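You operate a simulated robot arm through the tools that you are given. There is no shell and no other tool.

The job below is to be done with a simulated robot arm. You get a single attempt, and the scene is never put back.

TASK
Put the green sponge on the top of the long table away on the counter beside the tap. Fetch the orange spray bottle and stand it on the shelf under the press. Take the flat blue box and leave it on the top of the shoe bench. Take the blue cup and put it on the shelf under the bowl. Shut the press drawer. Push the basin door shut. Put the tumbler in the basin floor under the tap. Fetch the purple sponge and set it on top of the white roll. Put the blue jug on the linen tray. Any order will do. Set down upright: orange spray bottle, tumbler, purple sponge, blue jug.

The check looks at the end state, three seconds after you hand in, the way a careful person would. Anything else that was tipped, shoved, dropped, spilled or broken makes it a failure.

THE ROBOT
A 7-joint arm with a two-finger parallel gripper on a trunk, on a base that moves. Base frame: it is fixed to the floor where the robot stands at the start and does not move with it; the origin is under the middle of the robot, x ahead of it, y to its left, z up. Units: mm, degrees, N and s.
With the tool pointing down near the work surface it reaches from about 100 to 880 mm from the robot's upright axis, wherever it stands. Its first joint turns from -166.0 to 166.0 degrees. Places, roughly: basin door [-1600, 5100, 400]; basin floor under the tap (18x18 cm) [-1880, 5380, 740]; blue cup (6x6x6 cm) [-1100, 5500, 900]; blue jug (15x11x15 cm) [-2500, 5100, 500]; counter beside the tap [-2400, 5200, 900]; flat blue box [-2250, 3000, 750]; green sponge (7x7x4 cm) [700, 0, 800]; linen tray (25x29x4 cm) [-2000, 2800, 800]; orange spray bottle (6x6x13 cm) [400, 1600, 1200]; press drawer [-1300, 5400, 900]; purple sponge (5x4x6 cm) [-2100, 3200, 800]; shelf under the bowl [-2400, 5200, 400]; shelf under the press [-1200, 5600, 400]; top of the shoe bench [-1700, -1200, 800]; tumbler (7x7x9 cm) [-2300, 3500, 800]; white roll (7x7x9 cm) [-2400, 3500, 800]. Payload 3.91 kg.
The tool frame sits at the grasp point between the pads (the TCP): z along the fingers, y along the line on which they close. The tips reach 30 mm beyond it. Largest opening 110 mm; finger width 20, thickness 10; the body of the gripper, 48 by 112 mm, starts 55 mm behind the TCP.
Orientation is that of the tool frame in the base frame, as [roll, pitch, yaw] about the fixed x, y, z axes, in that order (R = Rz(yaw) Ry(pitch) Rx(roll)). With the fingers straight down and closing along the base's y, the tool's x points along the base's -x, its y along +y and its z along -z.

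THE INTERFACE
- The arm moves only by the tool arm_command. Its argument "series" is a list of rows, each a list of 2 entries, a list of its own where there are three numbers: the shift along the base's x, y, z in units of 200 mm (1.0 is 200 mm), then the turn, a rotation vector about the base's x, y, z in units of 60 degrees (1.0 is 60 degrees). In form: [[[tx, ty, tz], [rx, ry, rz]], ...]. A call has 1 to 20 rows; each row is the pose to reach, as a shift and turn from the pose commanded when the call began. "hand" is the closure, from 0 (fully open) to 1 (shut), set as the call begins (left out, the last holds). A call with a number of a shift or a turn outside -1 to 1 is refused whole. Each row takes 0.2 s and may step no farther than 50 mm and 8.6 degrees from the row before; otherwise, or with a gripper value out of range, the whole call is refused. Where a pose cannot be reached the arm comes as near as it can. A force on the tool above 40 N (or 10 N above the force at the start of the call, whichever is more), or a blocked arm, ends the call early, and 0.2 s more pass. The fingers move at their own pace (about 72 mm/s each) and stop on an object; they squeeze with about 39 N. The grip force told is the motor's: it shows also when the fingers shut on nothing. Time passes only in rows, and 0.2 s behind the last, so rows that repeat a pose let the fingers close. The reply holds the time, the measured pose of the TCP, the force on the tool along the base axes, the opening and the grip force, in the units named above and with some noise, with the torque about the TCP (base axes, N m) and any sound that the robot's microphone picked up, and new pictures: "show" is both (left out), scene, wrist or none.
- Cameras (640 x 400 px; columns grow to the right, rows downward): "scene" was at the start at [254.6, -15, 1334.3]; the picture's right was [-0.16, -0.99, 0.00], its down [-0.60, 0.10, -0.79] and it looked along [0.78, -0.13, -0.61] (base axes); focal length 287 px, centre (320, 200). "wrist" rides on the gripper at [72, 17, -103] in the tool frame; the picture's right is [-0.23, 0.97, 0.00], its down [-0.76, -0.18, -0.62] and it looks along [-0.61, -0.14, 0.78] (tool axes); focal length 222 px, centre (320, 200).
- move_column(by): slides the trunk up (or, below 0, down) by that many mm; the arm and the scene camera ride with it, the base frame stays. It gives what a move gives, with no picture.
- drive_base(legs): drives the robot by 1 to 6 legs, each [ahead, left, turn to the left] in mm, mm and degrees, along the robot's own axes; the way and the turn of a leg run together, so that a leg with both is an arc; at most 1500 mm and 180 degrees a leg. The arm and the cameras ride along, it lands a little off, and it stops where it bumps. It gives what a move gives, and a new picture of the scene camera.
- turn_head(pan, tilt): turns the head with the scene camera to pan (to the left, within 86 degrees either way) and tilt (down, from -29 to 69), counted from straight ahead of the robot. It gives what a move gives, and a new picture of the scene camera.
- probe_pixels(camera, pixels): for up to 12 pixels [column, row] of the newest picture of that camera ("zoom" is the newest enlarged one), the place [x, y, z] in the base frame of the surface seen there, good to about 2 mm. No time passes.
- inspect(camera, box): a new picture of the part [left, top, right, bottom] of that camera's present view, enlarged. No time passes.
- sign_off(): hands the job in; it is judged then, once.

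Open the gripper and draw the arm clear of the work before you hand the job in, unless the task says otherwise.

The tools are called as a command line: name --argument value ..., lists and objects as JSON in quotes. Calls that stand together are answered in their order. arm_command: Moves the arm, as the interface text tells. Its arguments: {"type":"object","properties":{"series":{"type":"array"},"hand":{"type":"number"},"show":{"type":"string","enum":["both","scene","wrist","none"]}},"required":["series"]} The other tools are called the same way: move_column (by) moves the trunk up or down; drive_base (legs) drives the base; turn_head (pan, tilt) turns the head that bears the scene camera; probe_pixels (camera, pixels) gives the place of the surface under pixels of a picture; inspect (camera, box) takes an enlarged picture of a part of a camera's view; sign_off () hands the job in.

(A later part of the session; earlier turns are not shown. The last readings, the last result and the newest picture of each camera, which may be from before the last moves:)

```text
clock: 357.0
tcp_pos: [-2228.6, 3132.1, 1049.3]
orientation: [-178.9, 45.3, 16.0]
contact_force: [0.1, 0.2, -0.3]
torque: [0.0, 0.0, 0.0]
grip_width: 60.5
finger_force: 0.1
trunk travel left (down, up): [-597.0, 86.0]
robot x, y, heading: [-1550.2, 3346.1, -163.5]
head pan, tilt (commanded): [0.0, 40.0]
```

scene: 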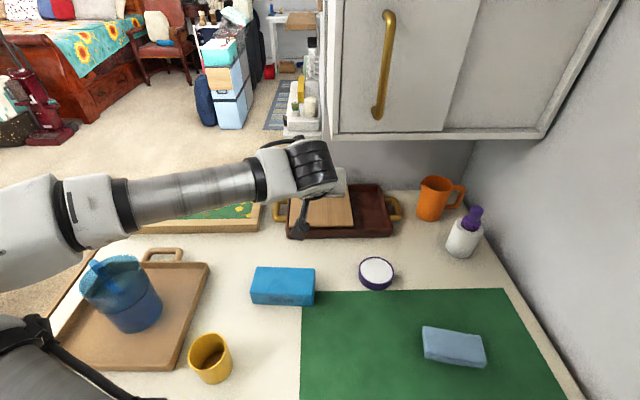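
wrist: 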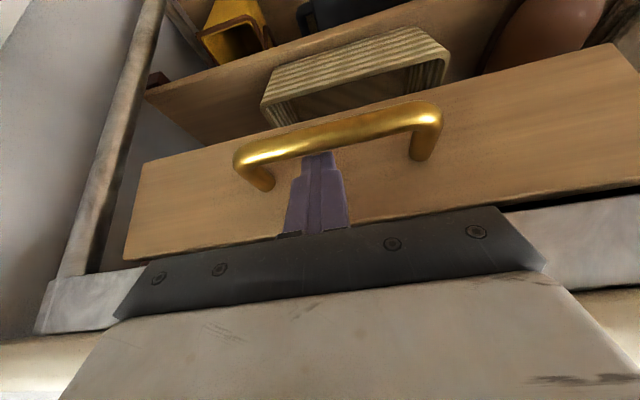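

I'll flatten the tool a bit more (35° below horizontal) to stay under the cabinet, and go to a pre-grasp in front of the knob.

arm_command --series '[[[-0.15, -0.035, -0.1], [-0.015, 0.053, 0]], [[-0.3, -0.07, -0.2], [-0.031, 0.107, 0]], [[-0.46, -0.1, -0.31], [-0.046, 0.16, 0]], [[-0.62, -0.135, -0.43], [-0.046, 0.16, 0]], [[-0.769, -0.171, -0.54], [-0.046, 0.16, 0]]]' --show "both"

```text
clock: 358.2
tcp_pos: [-2382.2, 3097.0, 941.6]
orientation: [-178.9, 55.3, 15.8]
contact_force: [0.1, 0.8, 0.2]
torque: [-0.01, -0.03, 0.02]
grip_width: 60.5
finger_force: 0.1
trunk travel left (down, up): [-597.0, 86.0]
robot x, y, heading: [-1545.8, 3344.2, -163.3]
head pan, tilt (commanded): [0.0, 40.0]
```

scene: 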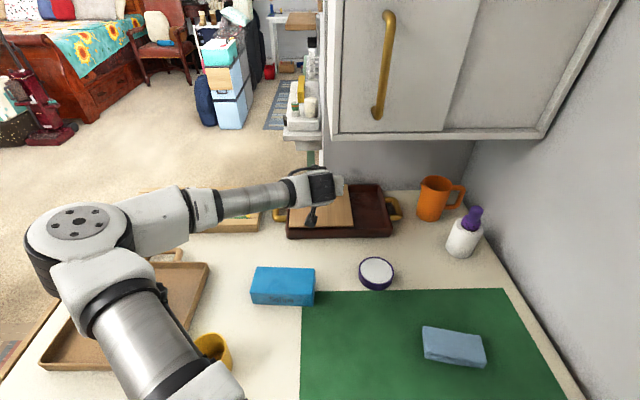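
wrist: 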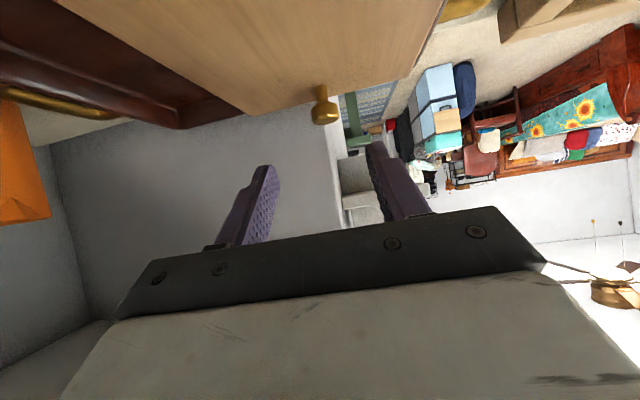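

The knob is centred between the fingers at (322,108). I'll probe it for accuracy.

probe_pixels --camera "wrist" --pixels '[[324, 113], [313, 112], [337, 110], [320, 95], [326, 122], [318, 88]]'

inspect --camera "wrist" --box '[160, 0, 480, 200]'

```text
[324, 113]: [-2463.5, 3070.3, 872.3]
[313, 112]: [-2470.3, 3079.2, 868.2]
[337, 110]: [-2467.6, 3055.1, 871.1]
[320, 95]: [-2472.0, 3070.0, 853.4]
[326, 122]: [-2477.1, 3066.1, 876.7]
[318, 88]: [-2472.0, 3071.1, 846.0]
```

```text
2.00 times, centred on (320, 100) of wrist
```

zoom: 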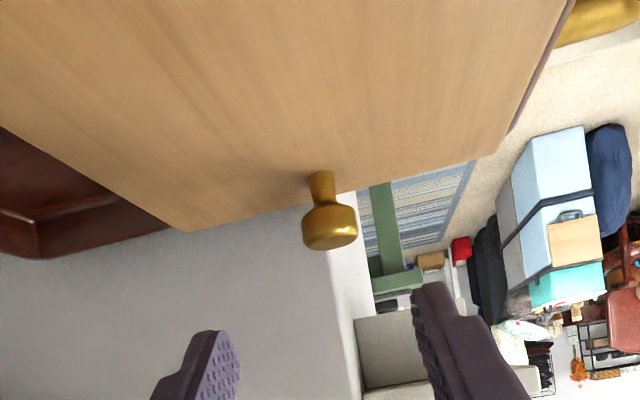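

Knob head centre is about [-2473, 3068, 870]. I'll move in and grip it.

arm_command --series '[[[-0.15, -0.048, -0.108], [0, 0, 0]], [[-0.3, -0.096, -0.217], [0, 0, 0]], [[-0.454, -0.145, -0.325], [0, 0, 0]]]' --show "wrist"

arm_command --series '[[[0, 0, 0], [0, 0, 0]], [[0, 0, 0], [0, 0, 0]], [[0, 0, 0], [0, 0, 0]]]' --hand 1 --show "both"

```text
clock: 359.0
tcp_pos: [-2471.8, 3067.3, 875.7]
orientation: [-178.9, 55.3, 15.7]
contact_force: [-0.6, -0.5, -0.4]
torque: [0.03, 0.01, 0.01]
grip_width: 60.5
finger_force: 0.1
trunk travel left (down, up): [-597.0, 86.0]
robot x, y, heading: [-1545.6, 3345.3, -163.1]
head pan, tilt (commanded): [0.0, 40.0]
```

wrist: 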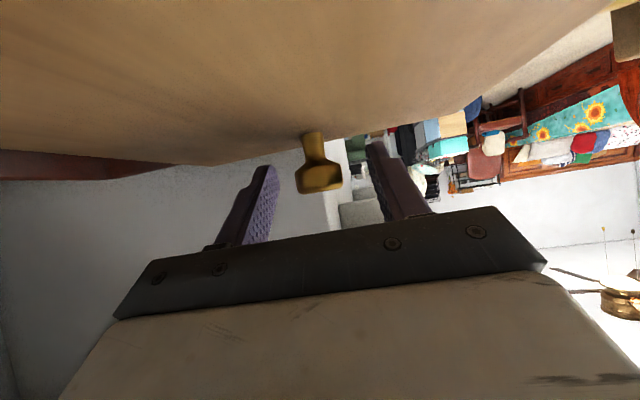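

```text
clock: 359.8
tcp_pos: [-2472.5, 3068.2, 876.0]
orientation: [-178.8, 55.3, 15.9]
contact_force: [-0.6, 0.4, 0.9]
torque: [-0.03, 0.35, 0.16]
grip_width: 27.7
finger_force: 39.6
trunk travel left (down, up): [-597.0, 86.0]
robot x, y, heading: [-1545.0, 3345.1, -163.5]
head pan, tilt (commanded): [0.0, 40.0]
```

scene: 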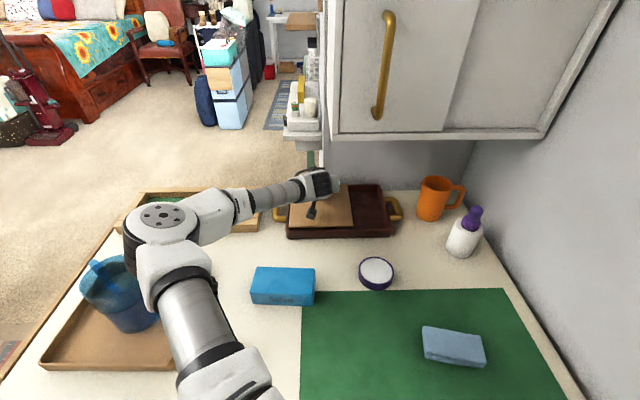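
wrist: 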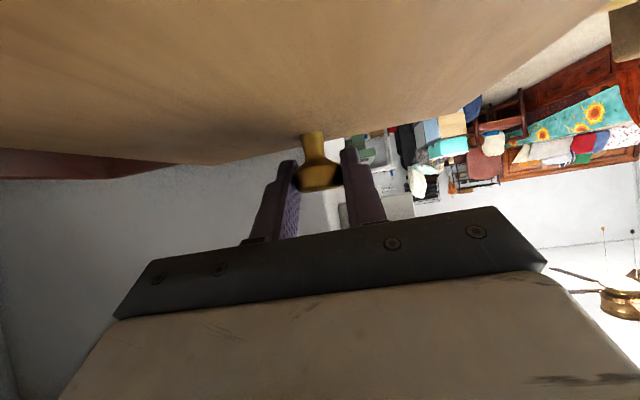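

Gripped the knob. I'll lift gently a few mm to test whether the lid is free.

arm_command --series '[[[0, 0, 0.015], [0, 0, 0]], [[0, 0, 0.03], [0, 0, 0]], [[0, 0, 0.05], [0, 0, 0]]]' --show "scene"

inspect --camera "scene" --box '[260, 150, 420, 250]'

```text
clock: 360.6
tcp_pos: [-2471.1, 3067.8, 887.0]
orientation: [-178.8, 55.3, 15.8]
contact_force: [-0.2, 0.4, -2.4]
torque: [-0.21, 0.31, 0.16]
grip_width: 28.0
finger_force: 38.7
trunk travel left (down, up): [-597.0, 86.0]
robot x, y, heading: [-1543.8, 3347.3, -163.5]
head pan, tilt (commanded): [0.0, 40.0]
```

scene: 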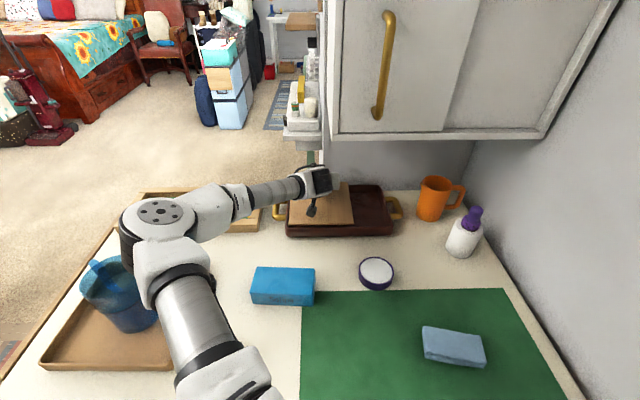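

```text
4.00 times, centred on (340, 200) of scene
```

zoom: 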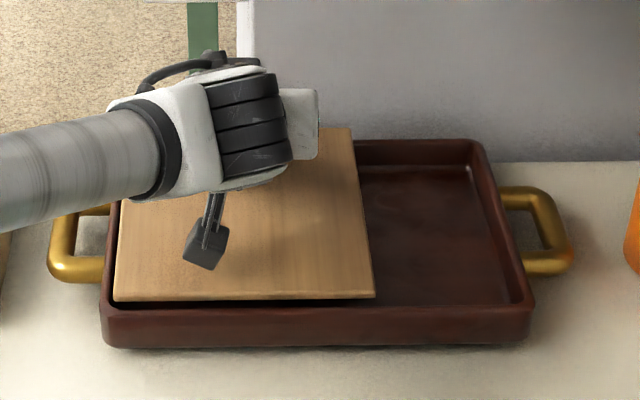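

The lid lifts freely (about 2.4 N). I'll raise it 70 mm more to see beneath.

arm_command --series '[[[0, 0, 0.08], [0, 0, 0]], [[0, 0, 0.17], [0, 0, 0]], [[0, 0, 0.26], [0, 0, 0]], [[0, 0, 0.35], [0, 0, 0]]]' --show "both"

inspect --camera "scene" --box '[260, 130, 420, 250]'

```text
clock: 361.6
tcp_pos: [-2471.0, 3067.6, 956.8]
orientation: [-178.8, 55.4, 15.9]
contact_force: [0.0, 0.1, -1.7]
torque: [0.01, 0.29, -0.05]
grip_width: 27.9
finger_force: 38.8
trunk travel left (down, up): [-597.0, 86.0]
robot x, y, heading: [-1547.0, 3343.0, -163.2]
head pan, tilt (commanded): [0.0, 40.0]
```

scene: 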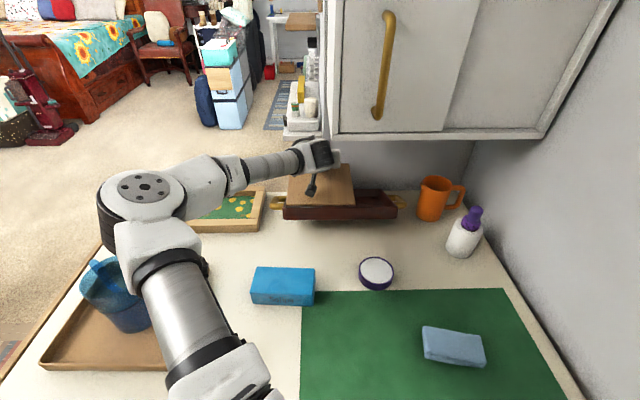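
wrist: 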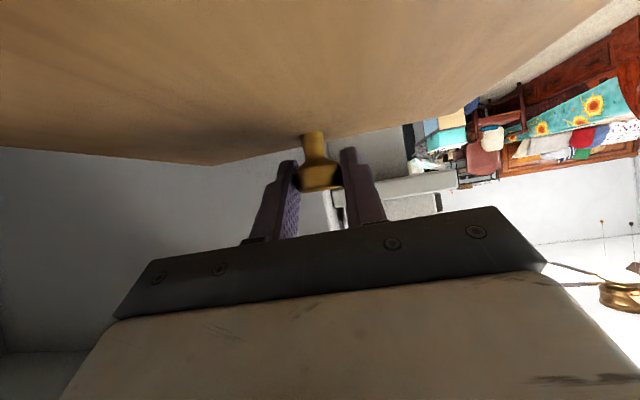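

```text
3.33 times, centred on (340, 190) of scene
```

zoom: 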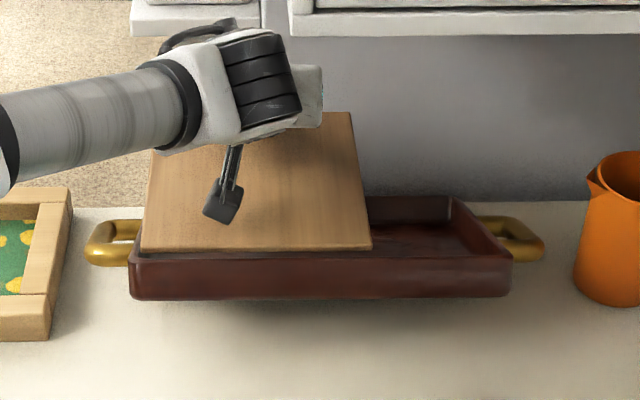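

The whole tray is coming up with the lid, so the lid is fixed to it. I'll lower it straight back down to where it was.

arm_command --series '[[[0, 0, -0.09], [0, 0, 0]], [[0, 0, -0.18], [0, 0, 0]], [[0, 0, -0.26], [0, 0, 0]], [[0, 0, -0.33], [0, 0, 0]], [[0, 0, -0.37], [0, 0, 0]], [[0, 0, -0.395], [0, 0, 0]]]' --show "scene"

inspect --camera "scene" --box '[260, 150, 420, 250]'

```text
clock: 363.0
tcp_pos: [-2471.2, 3068.5, 876.4]
orientation: [-179.0, 55.3, 15.8]
contact_force: [-0.2, -1.2, -3.5]
torque: [-0.13, 0.25, 0.06]
grip_width: 27.9
finger_force: 39.1
trunk travel left (down, up): [-597.0, 86.0]
robot x, y, heading: [-1544.1, 3343.9, -163.4]
head pan, tilt (commanded): [0.0, 40.0]
```

scene: 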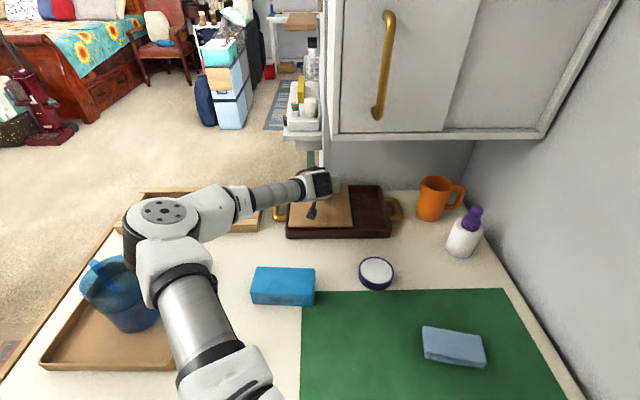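

```text
4.00 times, centred on (340, 200) of scene
```

zoom: 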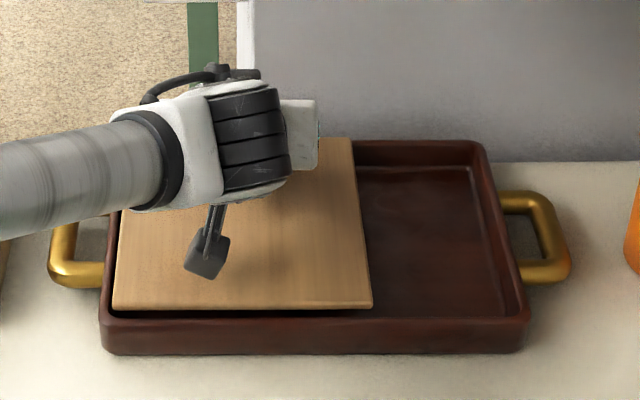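

I'll check that the tray sits flat and at its former position.

probe_pixels --camera "zoom" --pixels '[[150, 290], [350, 290], [345, 160], [240, 300], [110, 340], [520, 335], [490, 150], [440, 200], [440, 300], [300, 345], [60, 260], [560, 250]]'

```text
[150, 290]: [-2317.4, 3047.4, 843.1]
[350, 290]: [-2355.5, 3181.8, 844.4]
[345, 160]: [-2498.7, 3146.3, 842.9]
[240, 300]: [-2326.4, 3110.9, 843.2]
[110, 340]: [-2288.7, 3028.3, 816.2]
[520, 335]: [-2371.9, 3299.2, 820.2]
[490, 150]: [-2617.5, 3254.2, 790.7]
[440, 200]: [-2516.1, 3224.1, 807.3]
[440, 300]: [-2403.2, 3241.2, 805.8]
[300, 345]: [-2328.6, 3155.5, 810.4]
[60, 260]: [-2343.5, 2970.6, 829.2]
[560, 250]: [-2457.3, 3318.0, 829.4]
```

The tray is back flat in place. Perhaps the lid slides sideways; holding the knob, I'll try a 10 mm slide to the right and check whether lid or tray moves.

arm_command --series '[[[-0.0077, 0.0238, 0], [0, 0, 0]], [[-0.0155, 0.0476, 0], [0, 0, 0]], [[-0.0232, 0.0713, 0], [0, 0, 0]]]' --show "scene"

inspect --camera "scene" --box '[260, 150, 420, 250]'

```text
clock: 363.8
tcp_pos: [-2477.0, 3081.7, 877.0]
orientation: [-178.7, 55.3, 15.8]
contact_force: [-0.1, 0.5, -1.6]
torque: [-0.17, 0.25, 0.09]
grip_width: 27.7
finger_force: 38.9
trunk travel left (down, up): [-597.0, 86.0]
robot x, y, heading: [-1547.2, 3344.0, -163.3]
head pan, tilt (commanded): [0.0, 40.0]
```

scene: 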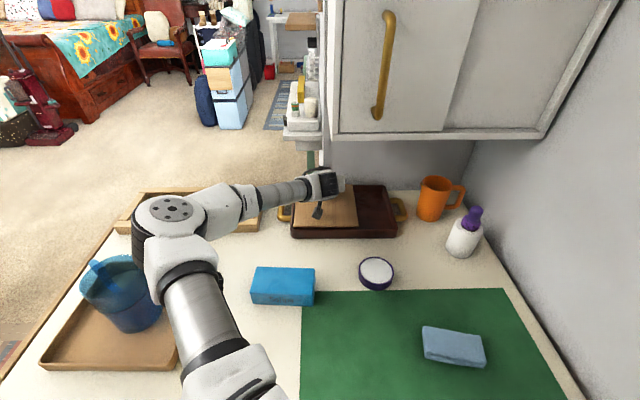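

```text
4.00 times, centred on (340, 200) of scene
```

zoom: 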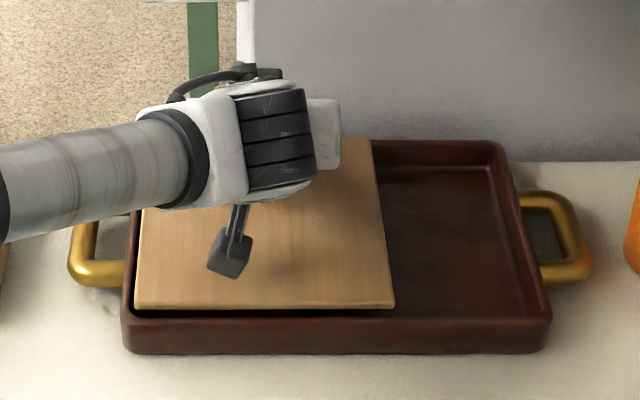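

The tray itself moved, so the lid is fixed to it. I'll slide it back exactly the same distance.

arm_command --series '[[[0.0077, -0.0238, 0], [0, 0, 0]], [[0.0155, -0.0476, 0], [0, 0, 0]], [[0.0232, -0.0713, 0], [0, 0, 0]]]' --show "scene"

inspect --camera "scene" --box '[260, 150, 420, 250]'

probe_pixels --camera "zoom" --pixels '[[150, 290], [350, 290], [345, 160], [110, 340], [520, 335], [440, 200], [60, 260], [560, 250]]'

```text
clock: 364.6
tcp_pos: [-2471.5, 3069.0, 877.6]
orientation: [-178.9, 55.3, 15.8]
contact_force: [-0.2, 0.9, -2.7]
torque: [-0.07, 0.33, 0.01]
grip_width: 27.7
finger_force: 39.0
trunk travel left (down, up): [-597.0, 86.0]
robot x, y, heading: [-1548.5, 3343.0, -163.5]
head pan, tilt (commanded): [0.0, 40.0]
```

scene: 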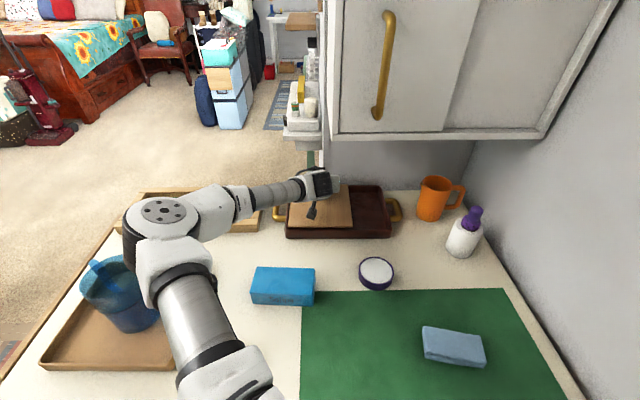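

```text
4.00 times, centred on (340, 200) of scene
```

zoom: 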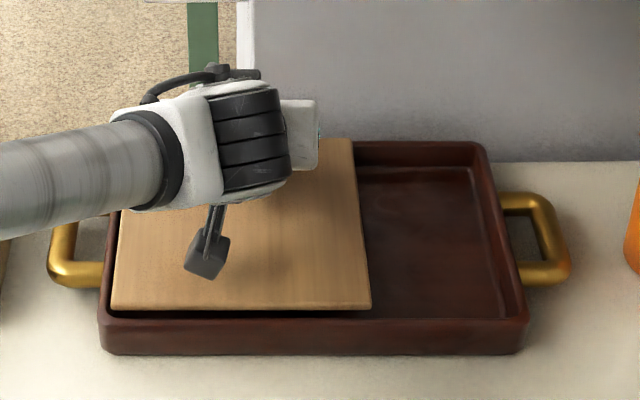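

```text
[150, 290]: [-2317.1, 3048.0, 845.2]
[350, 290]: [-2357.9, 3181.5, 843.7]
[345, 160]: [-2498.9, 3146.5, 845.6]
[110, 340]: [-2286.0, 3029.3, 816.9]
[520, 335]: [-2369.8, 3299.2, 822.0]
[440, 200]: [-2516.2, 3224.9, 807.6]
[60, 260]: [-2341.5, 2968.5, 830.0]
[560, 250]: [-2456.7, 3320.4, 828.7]
```

The tray is back in place (within 1–2 mm). I'll release the knob and back away.

arm_command --series '[[[0, 0, -0.004], [0, 0, 0]], [[0, 0, -0.004], [0, 0, 0]], [[0, 0, -0.004], [0, 0, 0]]]' --hand 0.45 --show "none"

arm_command --series '[[[0.1, 0.028, 0.075], [0, 0, 0]], [[0.26, 0.07, 0.2], [0, 0, 0]], [[0.44, 0.12, 0.33], [0, 0, 0]], [[0.62, 0.17, 0.46], [0, 0, 0]], [[0.8, 0.2, 0.6], [0, 0, 0]]]' --show "scene"

inspect --camera "scene" --box '[220, 150, 420, 330]'

```text
clock: 365.4
tcp_pos: [-2471.8, 3067.0, 875.4]
orientation: [-178.9, 55.3, 15.9]
contact_force: [-0.5, 0.2, -0.1]
torque: [0.0, 0.03, -0.01]
grip_width: 60.6
finger_force: 0.2
trunk travel left (down, up): [-597.0, 86.0]
robot x, y, heading: [-1547.2, 3341.8, -163.3]
head pan, tilt (commanded): [0.0, 40.0]
```

```text
clock: 366.6
tcp_pos: [-2311.1, 3110.2, 1000.3]
orientation: [-178.8, 55.4, 15.7]
contact_force: [-0.3, 0.7, 1.0]
torque: [-0.03, 0.02, 0.0]
grip_width: 60.6
finger_force: 0.2
trunk travel left (down, up): [-597.0, 86.0]
robot x, y, heading: [-1546.4, 3344.5, -163.4]
head pan, tilt (commanded): [0.0, 40.0]
```

scene: 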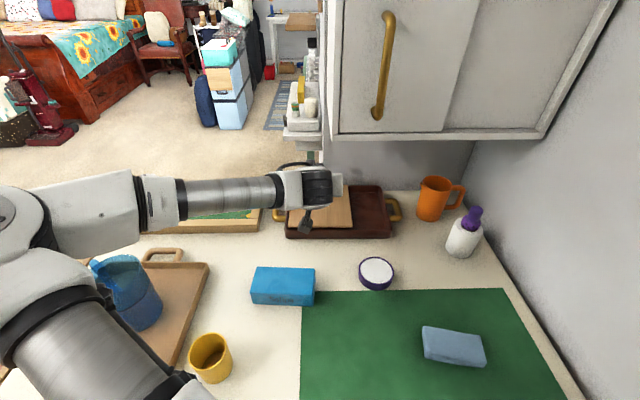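

```text
2.22 times, centred on (320, 240) of scene
```

zoom: 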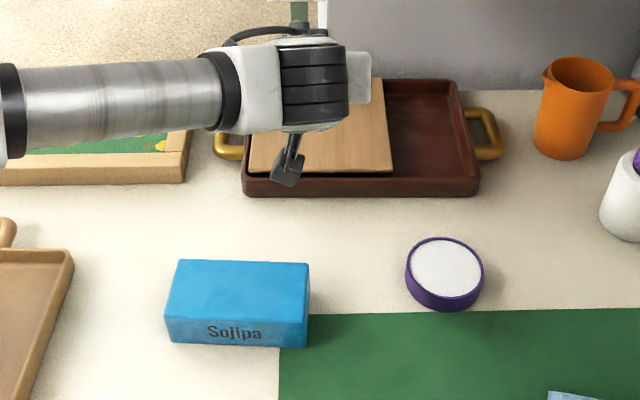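

Let me measure the blue "Sojipa" box on the bench precisely; it may be the "flat blue box" after all.

probe_pixels --camera "zoom" --pixels '[[182, 264], [305, 266], [303, 316], [168, 308], [238, 290], [240, 330], [175, 340], [300, 345], [235, 352], [310, 330]]'

```text
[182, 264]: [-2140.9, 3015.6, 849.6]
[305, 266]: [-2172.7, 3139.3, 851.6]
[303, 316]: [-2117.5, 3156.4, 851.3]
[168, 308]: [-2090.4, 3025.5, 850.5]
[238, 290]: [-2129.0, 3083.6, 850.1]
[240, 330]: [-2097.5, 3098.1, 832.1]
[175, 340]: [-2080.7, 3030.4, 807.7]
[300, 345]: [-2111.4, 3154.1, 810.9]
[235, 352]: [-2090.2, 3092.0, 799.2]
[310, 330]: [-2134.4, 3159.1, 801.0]
```

The blue "Sojipa" box (about 14×6×5 cm, lying flat, centre [-2130, 3084, 825]) matches the coarse listed position once rounded, and no other blue box is hidden here. I'll take it. First I'll turn the tool straight down above it.

arm_command --series '[[[0.13, -0.02, 0.05], [0.036, -0.127, 0]], [[0.26, -0.04, 0.1], [0.071, -0.254, 0]], [[0.39, -0.06, 0.15], [0.107, -0.381, 0]], [[0.52, -0.08, 0.2], [0.143, -0.508, 0]], [[0.65, -0.1, 0.25], [0.179, -0.635, 0]], [[0.78, -0.12, 0.25], [0.214, -0.762, 0]], [[0.9, -0.13, 0.25], [0.25, -0.889, 0]]]' --hand 0 --show "none"

arm_command --series '[[[0, 0, 0], [0, 0, 0.14]], [[0, 0, 0], [0, 0, 0.28]], [[0, 0, 0], [0, 0, 0.42]], [[0, 0, 0], [0, 0, 0.56]], [[0, 0, 0], [0, 0, 0.7]], [[0, 0, 0], [0, 0, 0.84]]]' --show "none"

arm_command --series '[[[0, 0, 0], [0, 0, 0.14]], [[0, 0, 0], [0, 0, 0.28]], [[0, 0, 0], [0, 0, 0.42]], [[0, 0, 0], [0, 0, 0.56]], [[0, 0, 0], [0, 0, 0.59]]]' --show "both"

```text
clock: 368.2
tcp_pos: [-2129.8, 3081.4, 1046.4]
orientation: [-179.0, -0.3, 15.8]
contact_force: [-0.2, -0.8, -0.2]
torque: [0.05, 0.01, -0.01]
grip_width: 109.8
finger_force: 0.0
trunk travel left (down, up): [-597.0, 86.0]
robot x, y, heading: [-1546.8, 3341.6, -163.3]
head pan, tilt (commanded): [0.0, 40.0]
```

```text
clock: 369.6
tcp_pos: [-2130.9, 3083.1, 1045.5]
orientation: [-179.0, -0.1, 66.2]
contact_force: [-0.1, 0.1, 0.7]
torque: [0.01, -0.02, 0.0]
grip_width: 110.0
finger_force: 0.0
trunk travel left (down, up): [-597.0, 86.0]
robot x, y, heading: [-1549.7, 3344.6, -163.4]
head pan, tilt (commanded): [0.0, 40.0]
```

```text
clock: 370.8
tcp_pos: [-2131.0, 3082.5, 1046.4]
orientation: [-179.0, -0.1, 101.7]
contact_force: [0.6, -0.1, 0.1]
torque: [0.0, 0.0, -0.01]
grip_width: 109.7
finger_force: 0.0
trunk travel left (down, up): [-597.0, 86.0]
robot x, y, heading: [-1549.1, 3342.1, -163.3]
head pan, tilt (commanded): [0.0, 40.0]
```

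scene: 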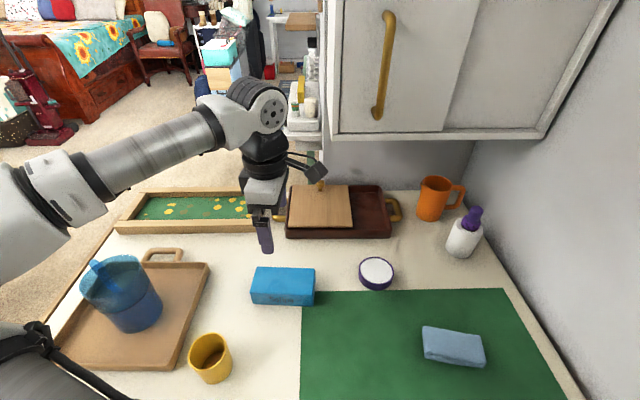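
wrist: 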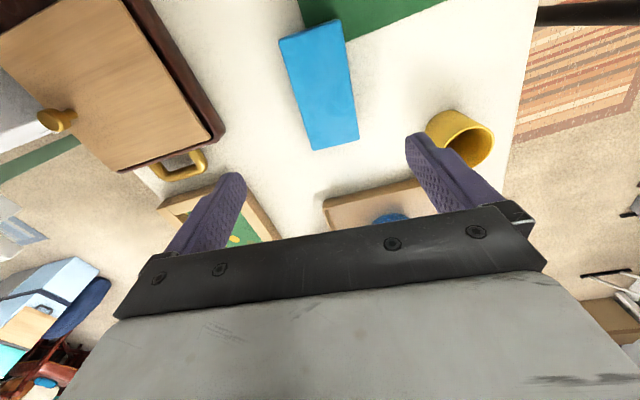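

The box's long axis is aligned with the gripper. I'll check its centre from this view and descend.

probe_pixels --camera "wrist" --pixels '[[320, 85], [283, 45], [340, 35], [313, 145], [355, 135], [285, 60], [352, 80], [325, 100]]'

```text
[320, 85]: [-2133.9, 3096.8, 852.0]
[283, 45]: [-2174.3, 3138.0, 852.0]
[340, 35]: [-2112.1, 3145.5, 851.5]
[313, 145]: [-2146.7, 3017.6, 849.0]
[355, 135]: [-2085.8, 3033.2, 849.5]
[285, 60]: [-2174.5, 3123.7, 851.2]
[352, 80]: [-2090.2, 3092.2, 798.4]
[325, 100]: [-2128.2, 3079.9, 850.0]
```

Centre confirmed at about [-2130, 3083]. I'll descend to z≈836 and grip.

arm_command --series '[[[0, 0.003, -0.22], [0, 0, 0]], [[0, 0.005, -0.44], [0, 0, 0]], [[0.003, 0.005, -0.66], [0, 0, 0]], [[0.005, 0.005, -0.85], [0, 0, 0]], [[0.005, 0.005, -1.0], [0, 0, 0]]]' --show "none"

arm_command --series '[[[0, 0, -0.025], [0, 0, 0]], [[0, 0, -0.05], [0, 0, 0]]]' --show "wrist"

arm_command --series '[[[0, 0, 0], [0, 0, 0]], [[0, 0, 0], [0, 0, 0]], [[0, 0, 0], [0, 0, 0]], [[0, 0, 0], [0, 0, 0]]]' --hand 1 --show "wrist"

```text
clock: 372.0
tcp_pos: [-2130.4, 3085.1, 845.0]
orientation: [-178.9, -0.1, 101.6]
contact_force: [0.1, 0.2, -0.1]
torque: [-0.03, 0.02, -0.01]
grip_width: 110.0
finger_force: 0.1
trunk travel left (down, up): [-597.0, 86.0]
robot x, y, heading: [-1548.2, 3344.1, -163.3]
head pan, tilt (commanded): [0.0, 40.0]
```

```text
clock: 372.6
tcp_pos: [-2130.0, 3082.8, 836.3]
orientation: [-179.0, -0.1, 101.7]
contact_force: [0.3, 0.1, 0.1]
torque: [0.03, 0.0, -0.05]
grip_width: 110.0
finger_force: 0.0
trunk travel left (down, up): [-597.0, 86.0]
robot x, y, heading: [-1542.3, 3346.0, -163.4]
head pan, tilt (commanded): [0.0, 40.0]
```

wrist: 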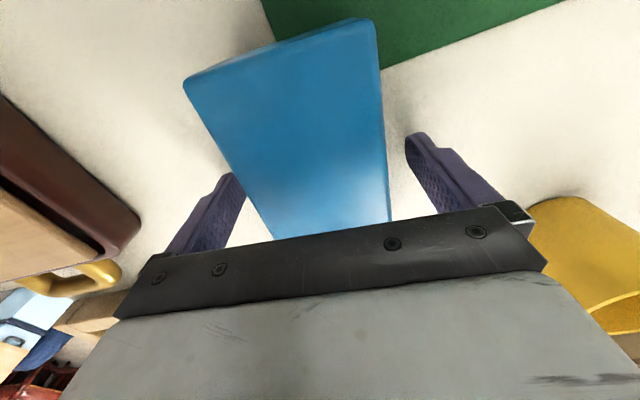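

```text
clock: 373.6
tcp_pos: [-2130.2, 3084.3, 836.7]
orientation: [-178.9, -0.1, 101.6]
contact_force: [0.5, 0.0, 2.3]
torque: [0.04, -0.13, 0.08]
grip_width: 71.8
finger_force: 39.2
trunk travel left (down, up): [-597.0, 86.0]
robot x, y, heading: [-1546.1, 3345.2, -163.5]
head pan, tilt (commanded): [0.0, 40.0]
```

wrist: 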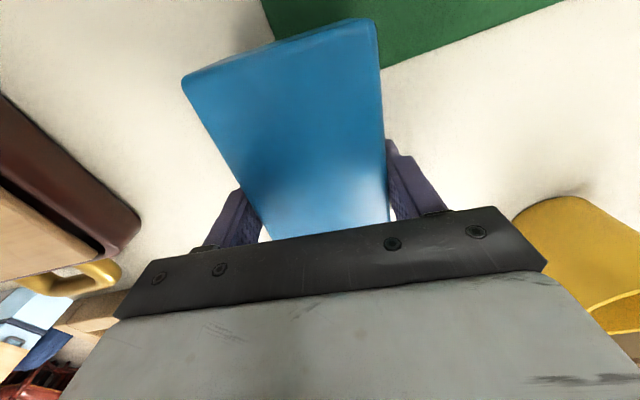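

Gripped the box (72 mm wide). I'll lift it 200 mm and pull back toward the robot.

arm_command --series '[[[0, 0, 0.06], [0, 0, 0]], [[0, 0, 0.2], [0, 0, 0]], [[0, 0, 0.4], [0, 0, 0]], [[0, 0, 0.6], [0, 0, 0]], [[0, 0, 0.8], [0, 0, 0]], [[0, 0, 1.0], [0, 0, 0]]]' --show "wrist"

arm_command --series '[[[0.05, 0.0, 0.15], [0, 0, 0]], [[0.1, 0.0, 0.35], [0, 0, 0]], [[0.15, 0.0, 0.5], [0, 0, 0]]]' --show "none"

drive_base --legs '[[-400, 0, 0]]'

```text
clock: 375.0
tcp_pos: [-2130.1, 3084.5, 1036.8]
orientation: [-179.0, 0.0, 101.6]
contact_force: [-1.0, 0.5, -2.4]
torque: [-0.01, -0.01, 0.02]
grip_width: 72.0
finger_force: 39.2
trunk travel left (down, up): [-597.0, 86.0]
robot x, y, heading: [-1545.9, 3344.6, -163.5]
head pan, tilt (commanded): [0.0, 40.0]
```

wrist: 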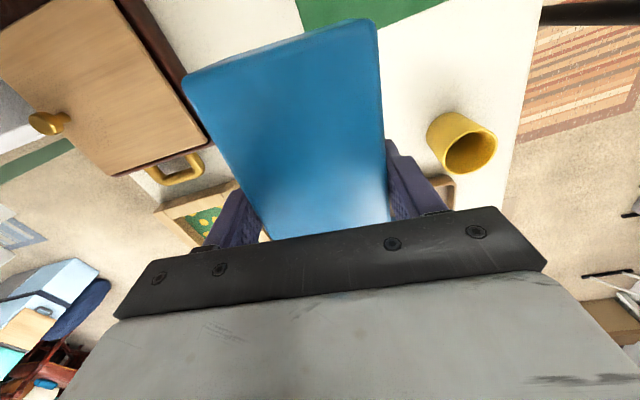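

```text
clock: 375.8
tcp_pos: [-2100.3, 3084.3, 1136.4]
orientation: [-178.9, 0.0, 101.6]
contact_force: [0.3, 0.2, -2.9]
torque: [0.02, -0.02, 0.01]
grip_width: 71.9
finger_force: 38.4
trunk travel left (down, up): [-597.0, 86.0]
robot x, y, heading: [-1544.5, 3346.9, -163.5]
head pan, tilt (commanded): [0.0, 40.0]
```

```text
clock: 378.3
tcp_pos: [-1718.2, 3199.1, 1137.8]
orientation: [-178.9, -0.1, 101.7]
contact_force: [0.1, 0.0, -2.2]
torque: [0.07, 0.02, 0.02]
grip_width: 71.9
finger_force: 38.5
trunk travel left (down, up): [-597.0, 86.0]
robot x, y, heading: [-1162.1, 3455.0, -163.2]
head pan, tilt (commanded): [0.0, 40.0]
```

scene: 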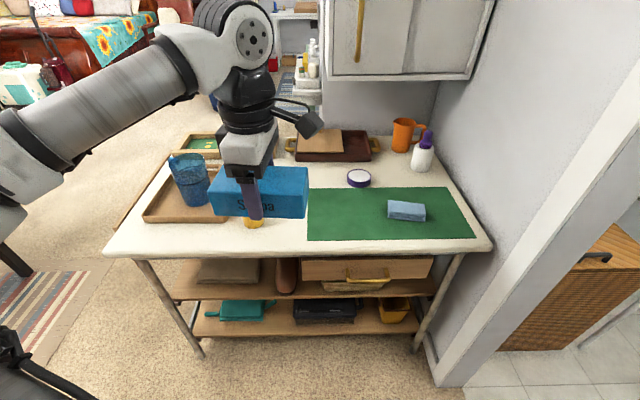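

The box is held and nothing else moved. I'll turn around to face the big room and drive along the middle toward the starting area.

drive_base --legs '[[0, 0, 91.2], [1400, -100, 0], [1400, 0, 0]]'

turn_head --pan -30 --tilt 20

```text
clock: 395.9
tcp_pos: [-72.8, 227.3, 1136.2]
orientation: [-179.0, -0.1, -165.8]
contact_force: [0.0, -0.3, -2.9]
torque: [0.0, -0.01, 0.0]
grip_width: 71.3
finger_force: 38.8
trunk travel left (down, up): [-597.0, 86.0]
robot x, y, heading: [-357.2, 772.1, -70.8]
head pan, tilt (commanded): [0.0, 40.0]
```

scene: 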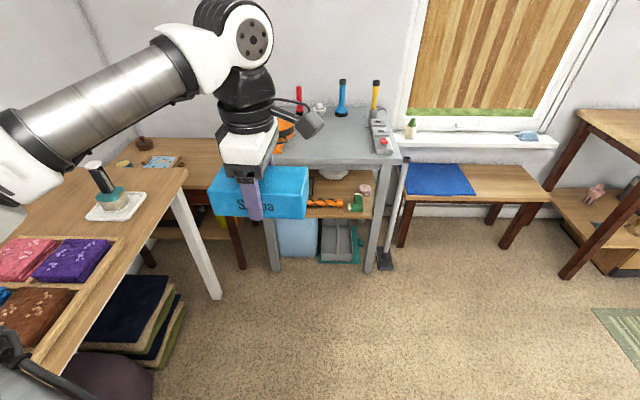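

```text
clock: 396.8
tcp_pos: [-73.9, 226.7, 1136.6]
orientation: [-179.0, -0.2, -165.8]
contact_force: [-0.4, 0.5, -2.0]
torque: [0.0, -0.06, -0.01]
grip_width: 71.8
finger_force: 38.4
trunk travel left (down, up): [-597.0, 86.0]
robot x, y, heading: [-358.4, 770.9, -71.1]
head pan, tilt (commanded): [-30.0, 20.0]
```

scene: 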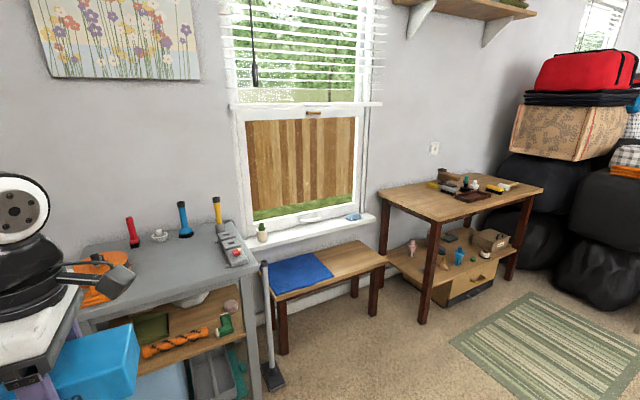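

I see a grey table, a low bench under the window, and a wooden table with shoe-care items on the right. I'll probe them to find which is at [-1700, -1200, 800].

probe_pixels --camera "scene" --pixels '[[330, 260], [300, 275], [460, 205], [440, 215], [510, 190], [400, 195], [425, 320], [380, 190], [540, 190], [465, 180], [440, 250], [335, 350]]'

inspect --camera "scene" --box '[360, 140, 570, 340]'

```text
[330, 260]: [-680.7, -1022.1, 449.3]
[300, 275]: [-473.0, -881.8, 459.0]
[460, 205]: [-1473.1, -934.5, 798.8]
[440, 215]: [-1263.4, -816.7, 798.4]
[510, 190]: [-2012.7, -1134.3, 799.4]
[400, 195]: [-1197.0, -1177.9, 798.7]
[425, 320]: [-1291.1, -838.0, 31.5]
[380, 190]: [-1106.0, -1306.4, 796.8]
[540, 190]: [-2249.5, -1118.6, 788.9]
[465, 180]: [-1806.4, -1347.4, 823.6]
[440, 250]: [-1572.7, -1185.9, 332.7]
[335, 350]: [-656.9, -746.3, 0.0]
```

```text
2.00 times, centred on (465, 240) of scene
```

zoom: 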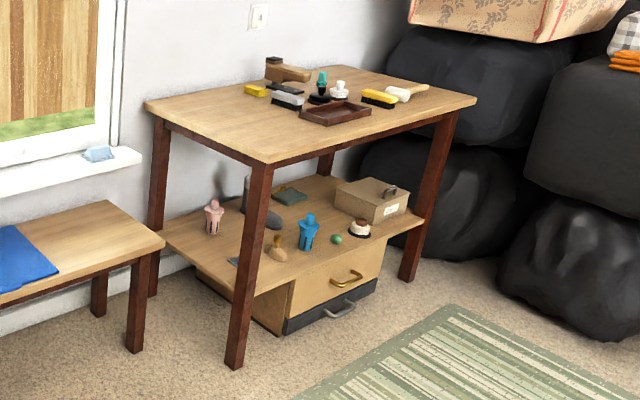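

The wooden table (top z≈799, x −1106…−2250, y −817…−1350) is the shoe bench. I'll drive diagonally to stand in front of its left part.

drive_base --legs '[[250, -730, 0], [300, -730, -0.9]]'

turn_head --pan 0 --tilt 35

```text
clock: 401.0
tcp_pos: [-492.9, -105.1, 1137.4]
orientation: [-178.9, -0.1, -166.9]
contact_force: [0.6, -0.1, -1.8]
torque: [0.0, 0.02, 0.0]
grip_width: 71.6
finger_force: 38.7
trunk travel left (down, up): [-597.0, 86.0]
robot x, y, heading: [-766.3, 440.7, -71.8]
head pan, tilt (commanded): [-30.0, 20.0]
stopped in leg 1: the robot was blocked; the commanded pose is now the measured one
```

scene: 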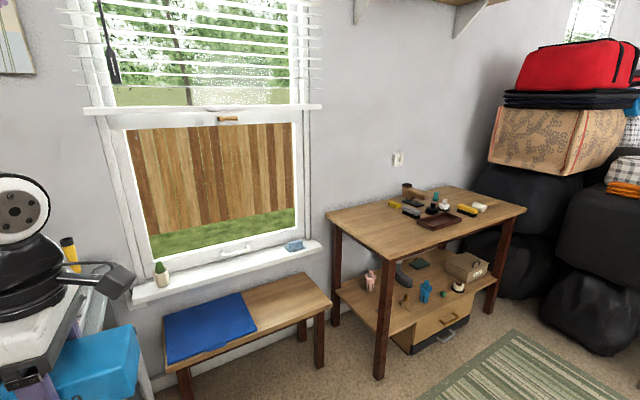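

```text
clock: 401.9
tcp_pos: [-492.9, -104.9, 1137.2]
orientation: [-178.9, -0.1, -166.8]
contact_force: [0.8, 0.7, -2.1]
torque: [-0.02, -0.02, 0.03]
grip_width: 71.8
finger_force: 38.9
trunk travel left (down, up): [-597.0, 86.0]
robot x, y, heading: [-770.4, 440.8, -72.0]
head pan, tilt (commanded): [0.0, 35.0]
```

scene: 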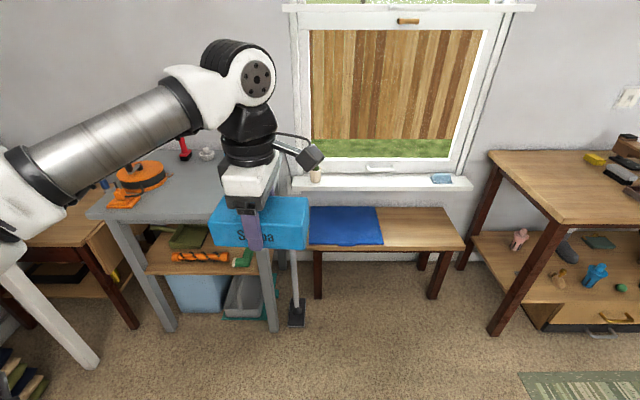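

The drive was blocked at [-768, 441]. I'll look to the right to see what stopped me.

turn_head --pan -86 --tilt 25

probe_pixels --camera "scene" --pixels '[[100, 250], [200, 230], [300, 220], [400, 220], [500, 230], [600, 240], [320, 180], [200, 180], [450, 180], [550, 180]]'

```text
clock: 403.5
tcp_pos: [-495.0, -104.9, 1136.5]
orientation: [-178.9, -0.2, -166.9]
contact_force: [0.3, 0.1, -1.6]
torque: [-0.01, -0.04, -0.01]
grip_width: 71.7
finger_force: 38.8
trunk travel left (down, up): [-597.0, 86.0]
robot x, y, heading: [-765.0, 439.7, -71.9]
head pan, tilt (commanded): [-85.9, 25.0]
```

scene: 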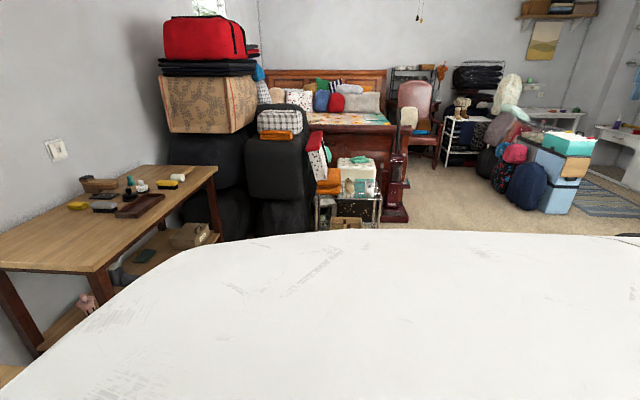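

```text
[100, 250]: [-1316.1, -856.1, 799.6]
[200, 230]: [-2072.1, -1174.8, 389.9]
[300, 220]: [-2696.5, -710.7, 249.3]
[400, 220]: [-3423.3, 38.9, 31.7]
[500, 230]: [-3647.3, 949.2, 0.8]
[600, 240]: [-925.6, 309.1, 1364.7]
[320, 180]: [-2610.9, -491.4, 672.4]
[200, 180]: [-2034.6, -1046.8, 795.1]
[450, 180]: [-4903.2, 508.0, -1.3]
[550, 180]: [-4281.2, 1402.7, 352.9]
```

I bumped the black table's corner (it's aligned with the room, spanning u −1300…−846, v≥~790). I'll step away, go further ahead past its end, then move right.

drive_base --legs '[[0, 50, 0], [350, 0, 0], [0, -600, 0]]'

turn_head --pan -20 --tilt 35

```text
clock: 411.2
tcp_pos: [-903.5, -608.7, 1136.2]
orientation: [-178.9, -0.1, -166.9]
contact_force: [-0.1, 0.2, -2.0]
torque: [0.02, -0.02, 0.03]
grip_width: 71.8
finger_force: 38.7
trunk travel left (down, up): [-597.0, 86.0]
robot x, y, heading: [-1175.5, -61.3, -71.9]
head pan, tilt (commanded): [-85.9, 25.0]
```

scene: 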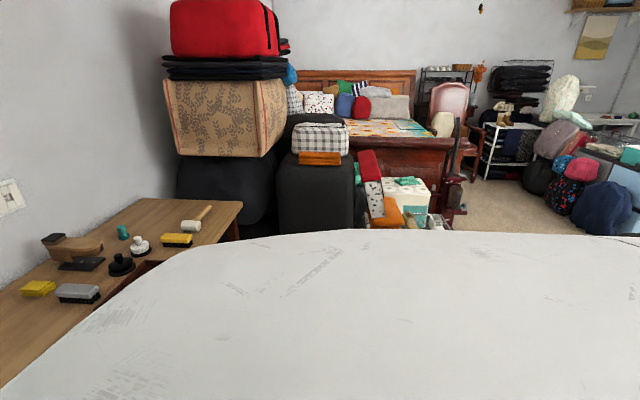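

```text
clock: 412.6
tcp_pos: [-902.0, -608.1, 1137.3]
orientation: [-178.9, -0.1, -166.9]
contact_force: [-0.3, -0.1, -1.0]
torque: [-0.04, -0.01, -0.02]
grip_width: 71.5
finger_force: 38.8
trunk travel left (down, up): [-597.0, 86.0]
robot x, y, heading: [-1179.3, -62.1, -71.9]
head pan, tilt (commanded): [-20.0, 35.0]
```

scene: 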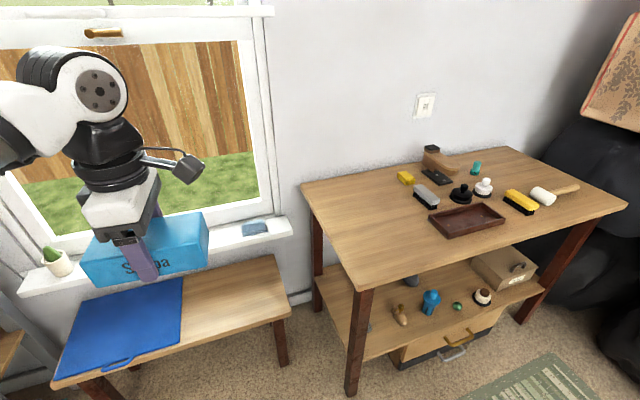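

The bench top's left-front area around (365,220) is free. I'll probe candidate spots and the nearest items.

probe_pixels --camera "scene" --pixels '[[365, 220], [345, 200], [385, 240], [330, 190], [360, 280], [430, 255], [440, 225], [405, 178], [425, 195], [305, 185], [480, 240], [540, 230]]'

```text
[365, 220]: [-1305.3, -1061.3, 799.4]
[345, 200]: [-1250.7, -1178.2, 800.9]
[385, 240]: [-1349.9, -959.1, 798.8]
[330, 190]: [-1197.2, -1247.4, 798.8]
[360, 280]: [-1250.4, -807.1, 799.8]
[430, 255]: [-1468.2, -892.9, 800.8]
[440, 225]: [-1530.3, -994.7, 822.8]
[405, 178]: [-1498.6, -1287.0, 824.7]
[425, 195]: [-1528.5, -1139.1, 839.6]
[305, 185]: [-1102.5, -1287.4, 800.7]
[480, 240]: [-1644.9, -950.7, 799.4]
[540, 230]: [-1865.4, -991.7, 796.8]
```

I'll use the free spot around [-1360, -1045]. I'll drive right and a bit closer.

drive_base --legs '[[130, -370, 0]]'

```text
clock: 416.0
tcp_pos: [-1210.3, -850.1, 1137.2]
orientation: [-178.9, -0.1, -167.0]
contact_force: [0.1, 0.5, -1.8]
torque: [-0.01, -0.03, 0.03]
grip_width: 71.8
finger_force: 39.3
trunk travel left (down, up): [-597.0, 86.0]
robot x, y, heading: [-1487.1, -299.7, -71.9]
head pan, tilt (commanded): [-20.0, 35.0]
```

scene: 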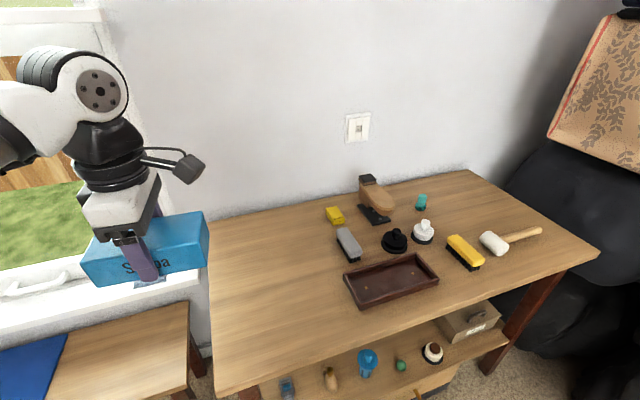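

I'll move the box over the free spot.

arm_command --series '[[[-0.125, -0.163, 0], [0, 0, 0]], [[-0.25, -0.325, 0], [0, 0, 0]], [[-0.375, -0.488, 0], [0, 0, 0]], [[-0.5, -0.65, 0], [0, 0, 0]], [[-0.625, -0.813, 0], [0, 0, 0]], [[-0.75, -0.975, 0], [0, 0, 0]]]' --show "both"

```text
clock: 417.4
tcp_pos: [-1360.2, -1045.1, 1135.8]
orientation: [-179.0, 0.0, -167.1]
contact_force: [0.5, -0.2, -2.2]
torque: [0.0, 0.03, -0.02]
grip_width: 71.6
finger_force: 39.2
trunk travel left (down, up): [-597.0, 86.0]
robot x, y, heading: [-1485.5, -298.1, -72.2]
head pan, tilt (commanded): [-20.0, 35.0]
```

scene: 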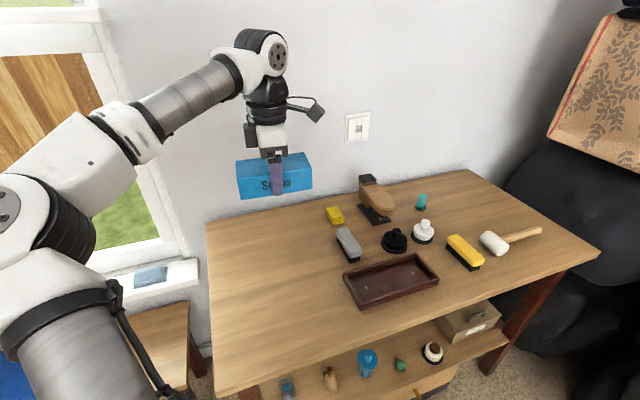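
wrist: 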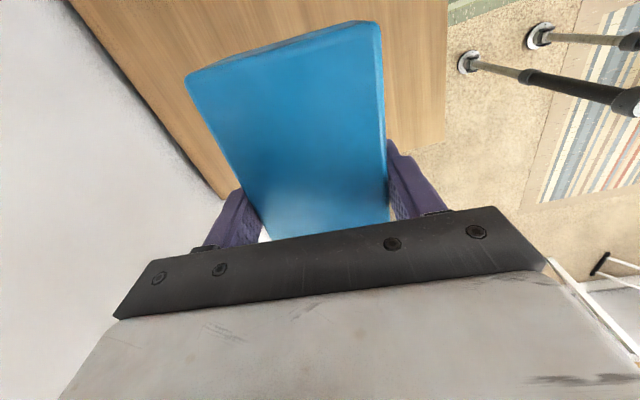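

I'll lower the box to the bench top.

arm_command --series '[[[0, 0, -0.2], [0, 0, 0]], [[0, 0, -0.4], [0, 0, 0]], [[0, 0, -0.6], [0, 0, 0]], [[0, 0, -0.8], [0, 0, 0]], [[0, 0, -1.0], [0, 0, 0]]]' --show "none"

arm_command --series '[[[0, 0, -0.18], [0, 0, 0]], [[0, 0, -0.36], [0, 0, 0]], [[0, 0, -0.45], [0, 0, 0]], [[0, 0, -0.48], [0, 0, 0]]]' --show "scene"

```text
clock: 418.6
tcp_pos: [-1359.8, -1043.0, 936.0]
orientation: [-178.9, -0.2, -167.0]
contact_force: [0.6, -0.5, -1.8]
torque: [0.01, -0.03, 0.0]
grip_width: 71.6
finger_force: 39.0
trunk travel left (down, up): [-597.0, 86.0]
robot x, y, heading: [-1485.2, -304.2, -72.0]
head pan, tilt (commanded): [-20.0, 35.0]
```

```text
clock: 419.6
tcp_pos: [-1360.8, -1043.6, 840.5]
orientation: [-178.9, -0.1, -167.0]
contact_force: [-0.6, 0.6, -2.6]
torque: [-0.04, -0.02, -0.02]
grip_width: 71.5
finger_force: 38.7
trunk travel left (down, up): [-597.0, 86.0]
robot x, y, heading: [-1485.4, -297.4, -71.8]
head pan, tilt (commanded): [-20.0, 35.0]
```

scene: 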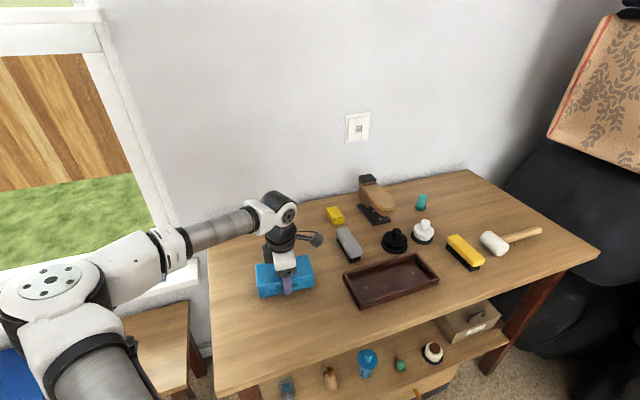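

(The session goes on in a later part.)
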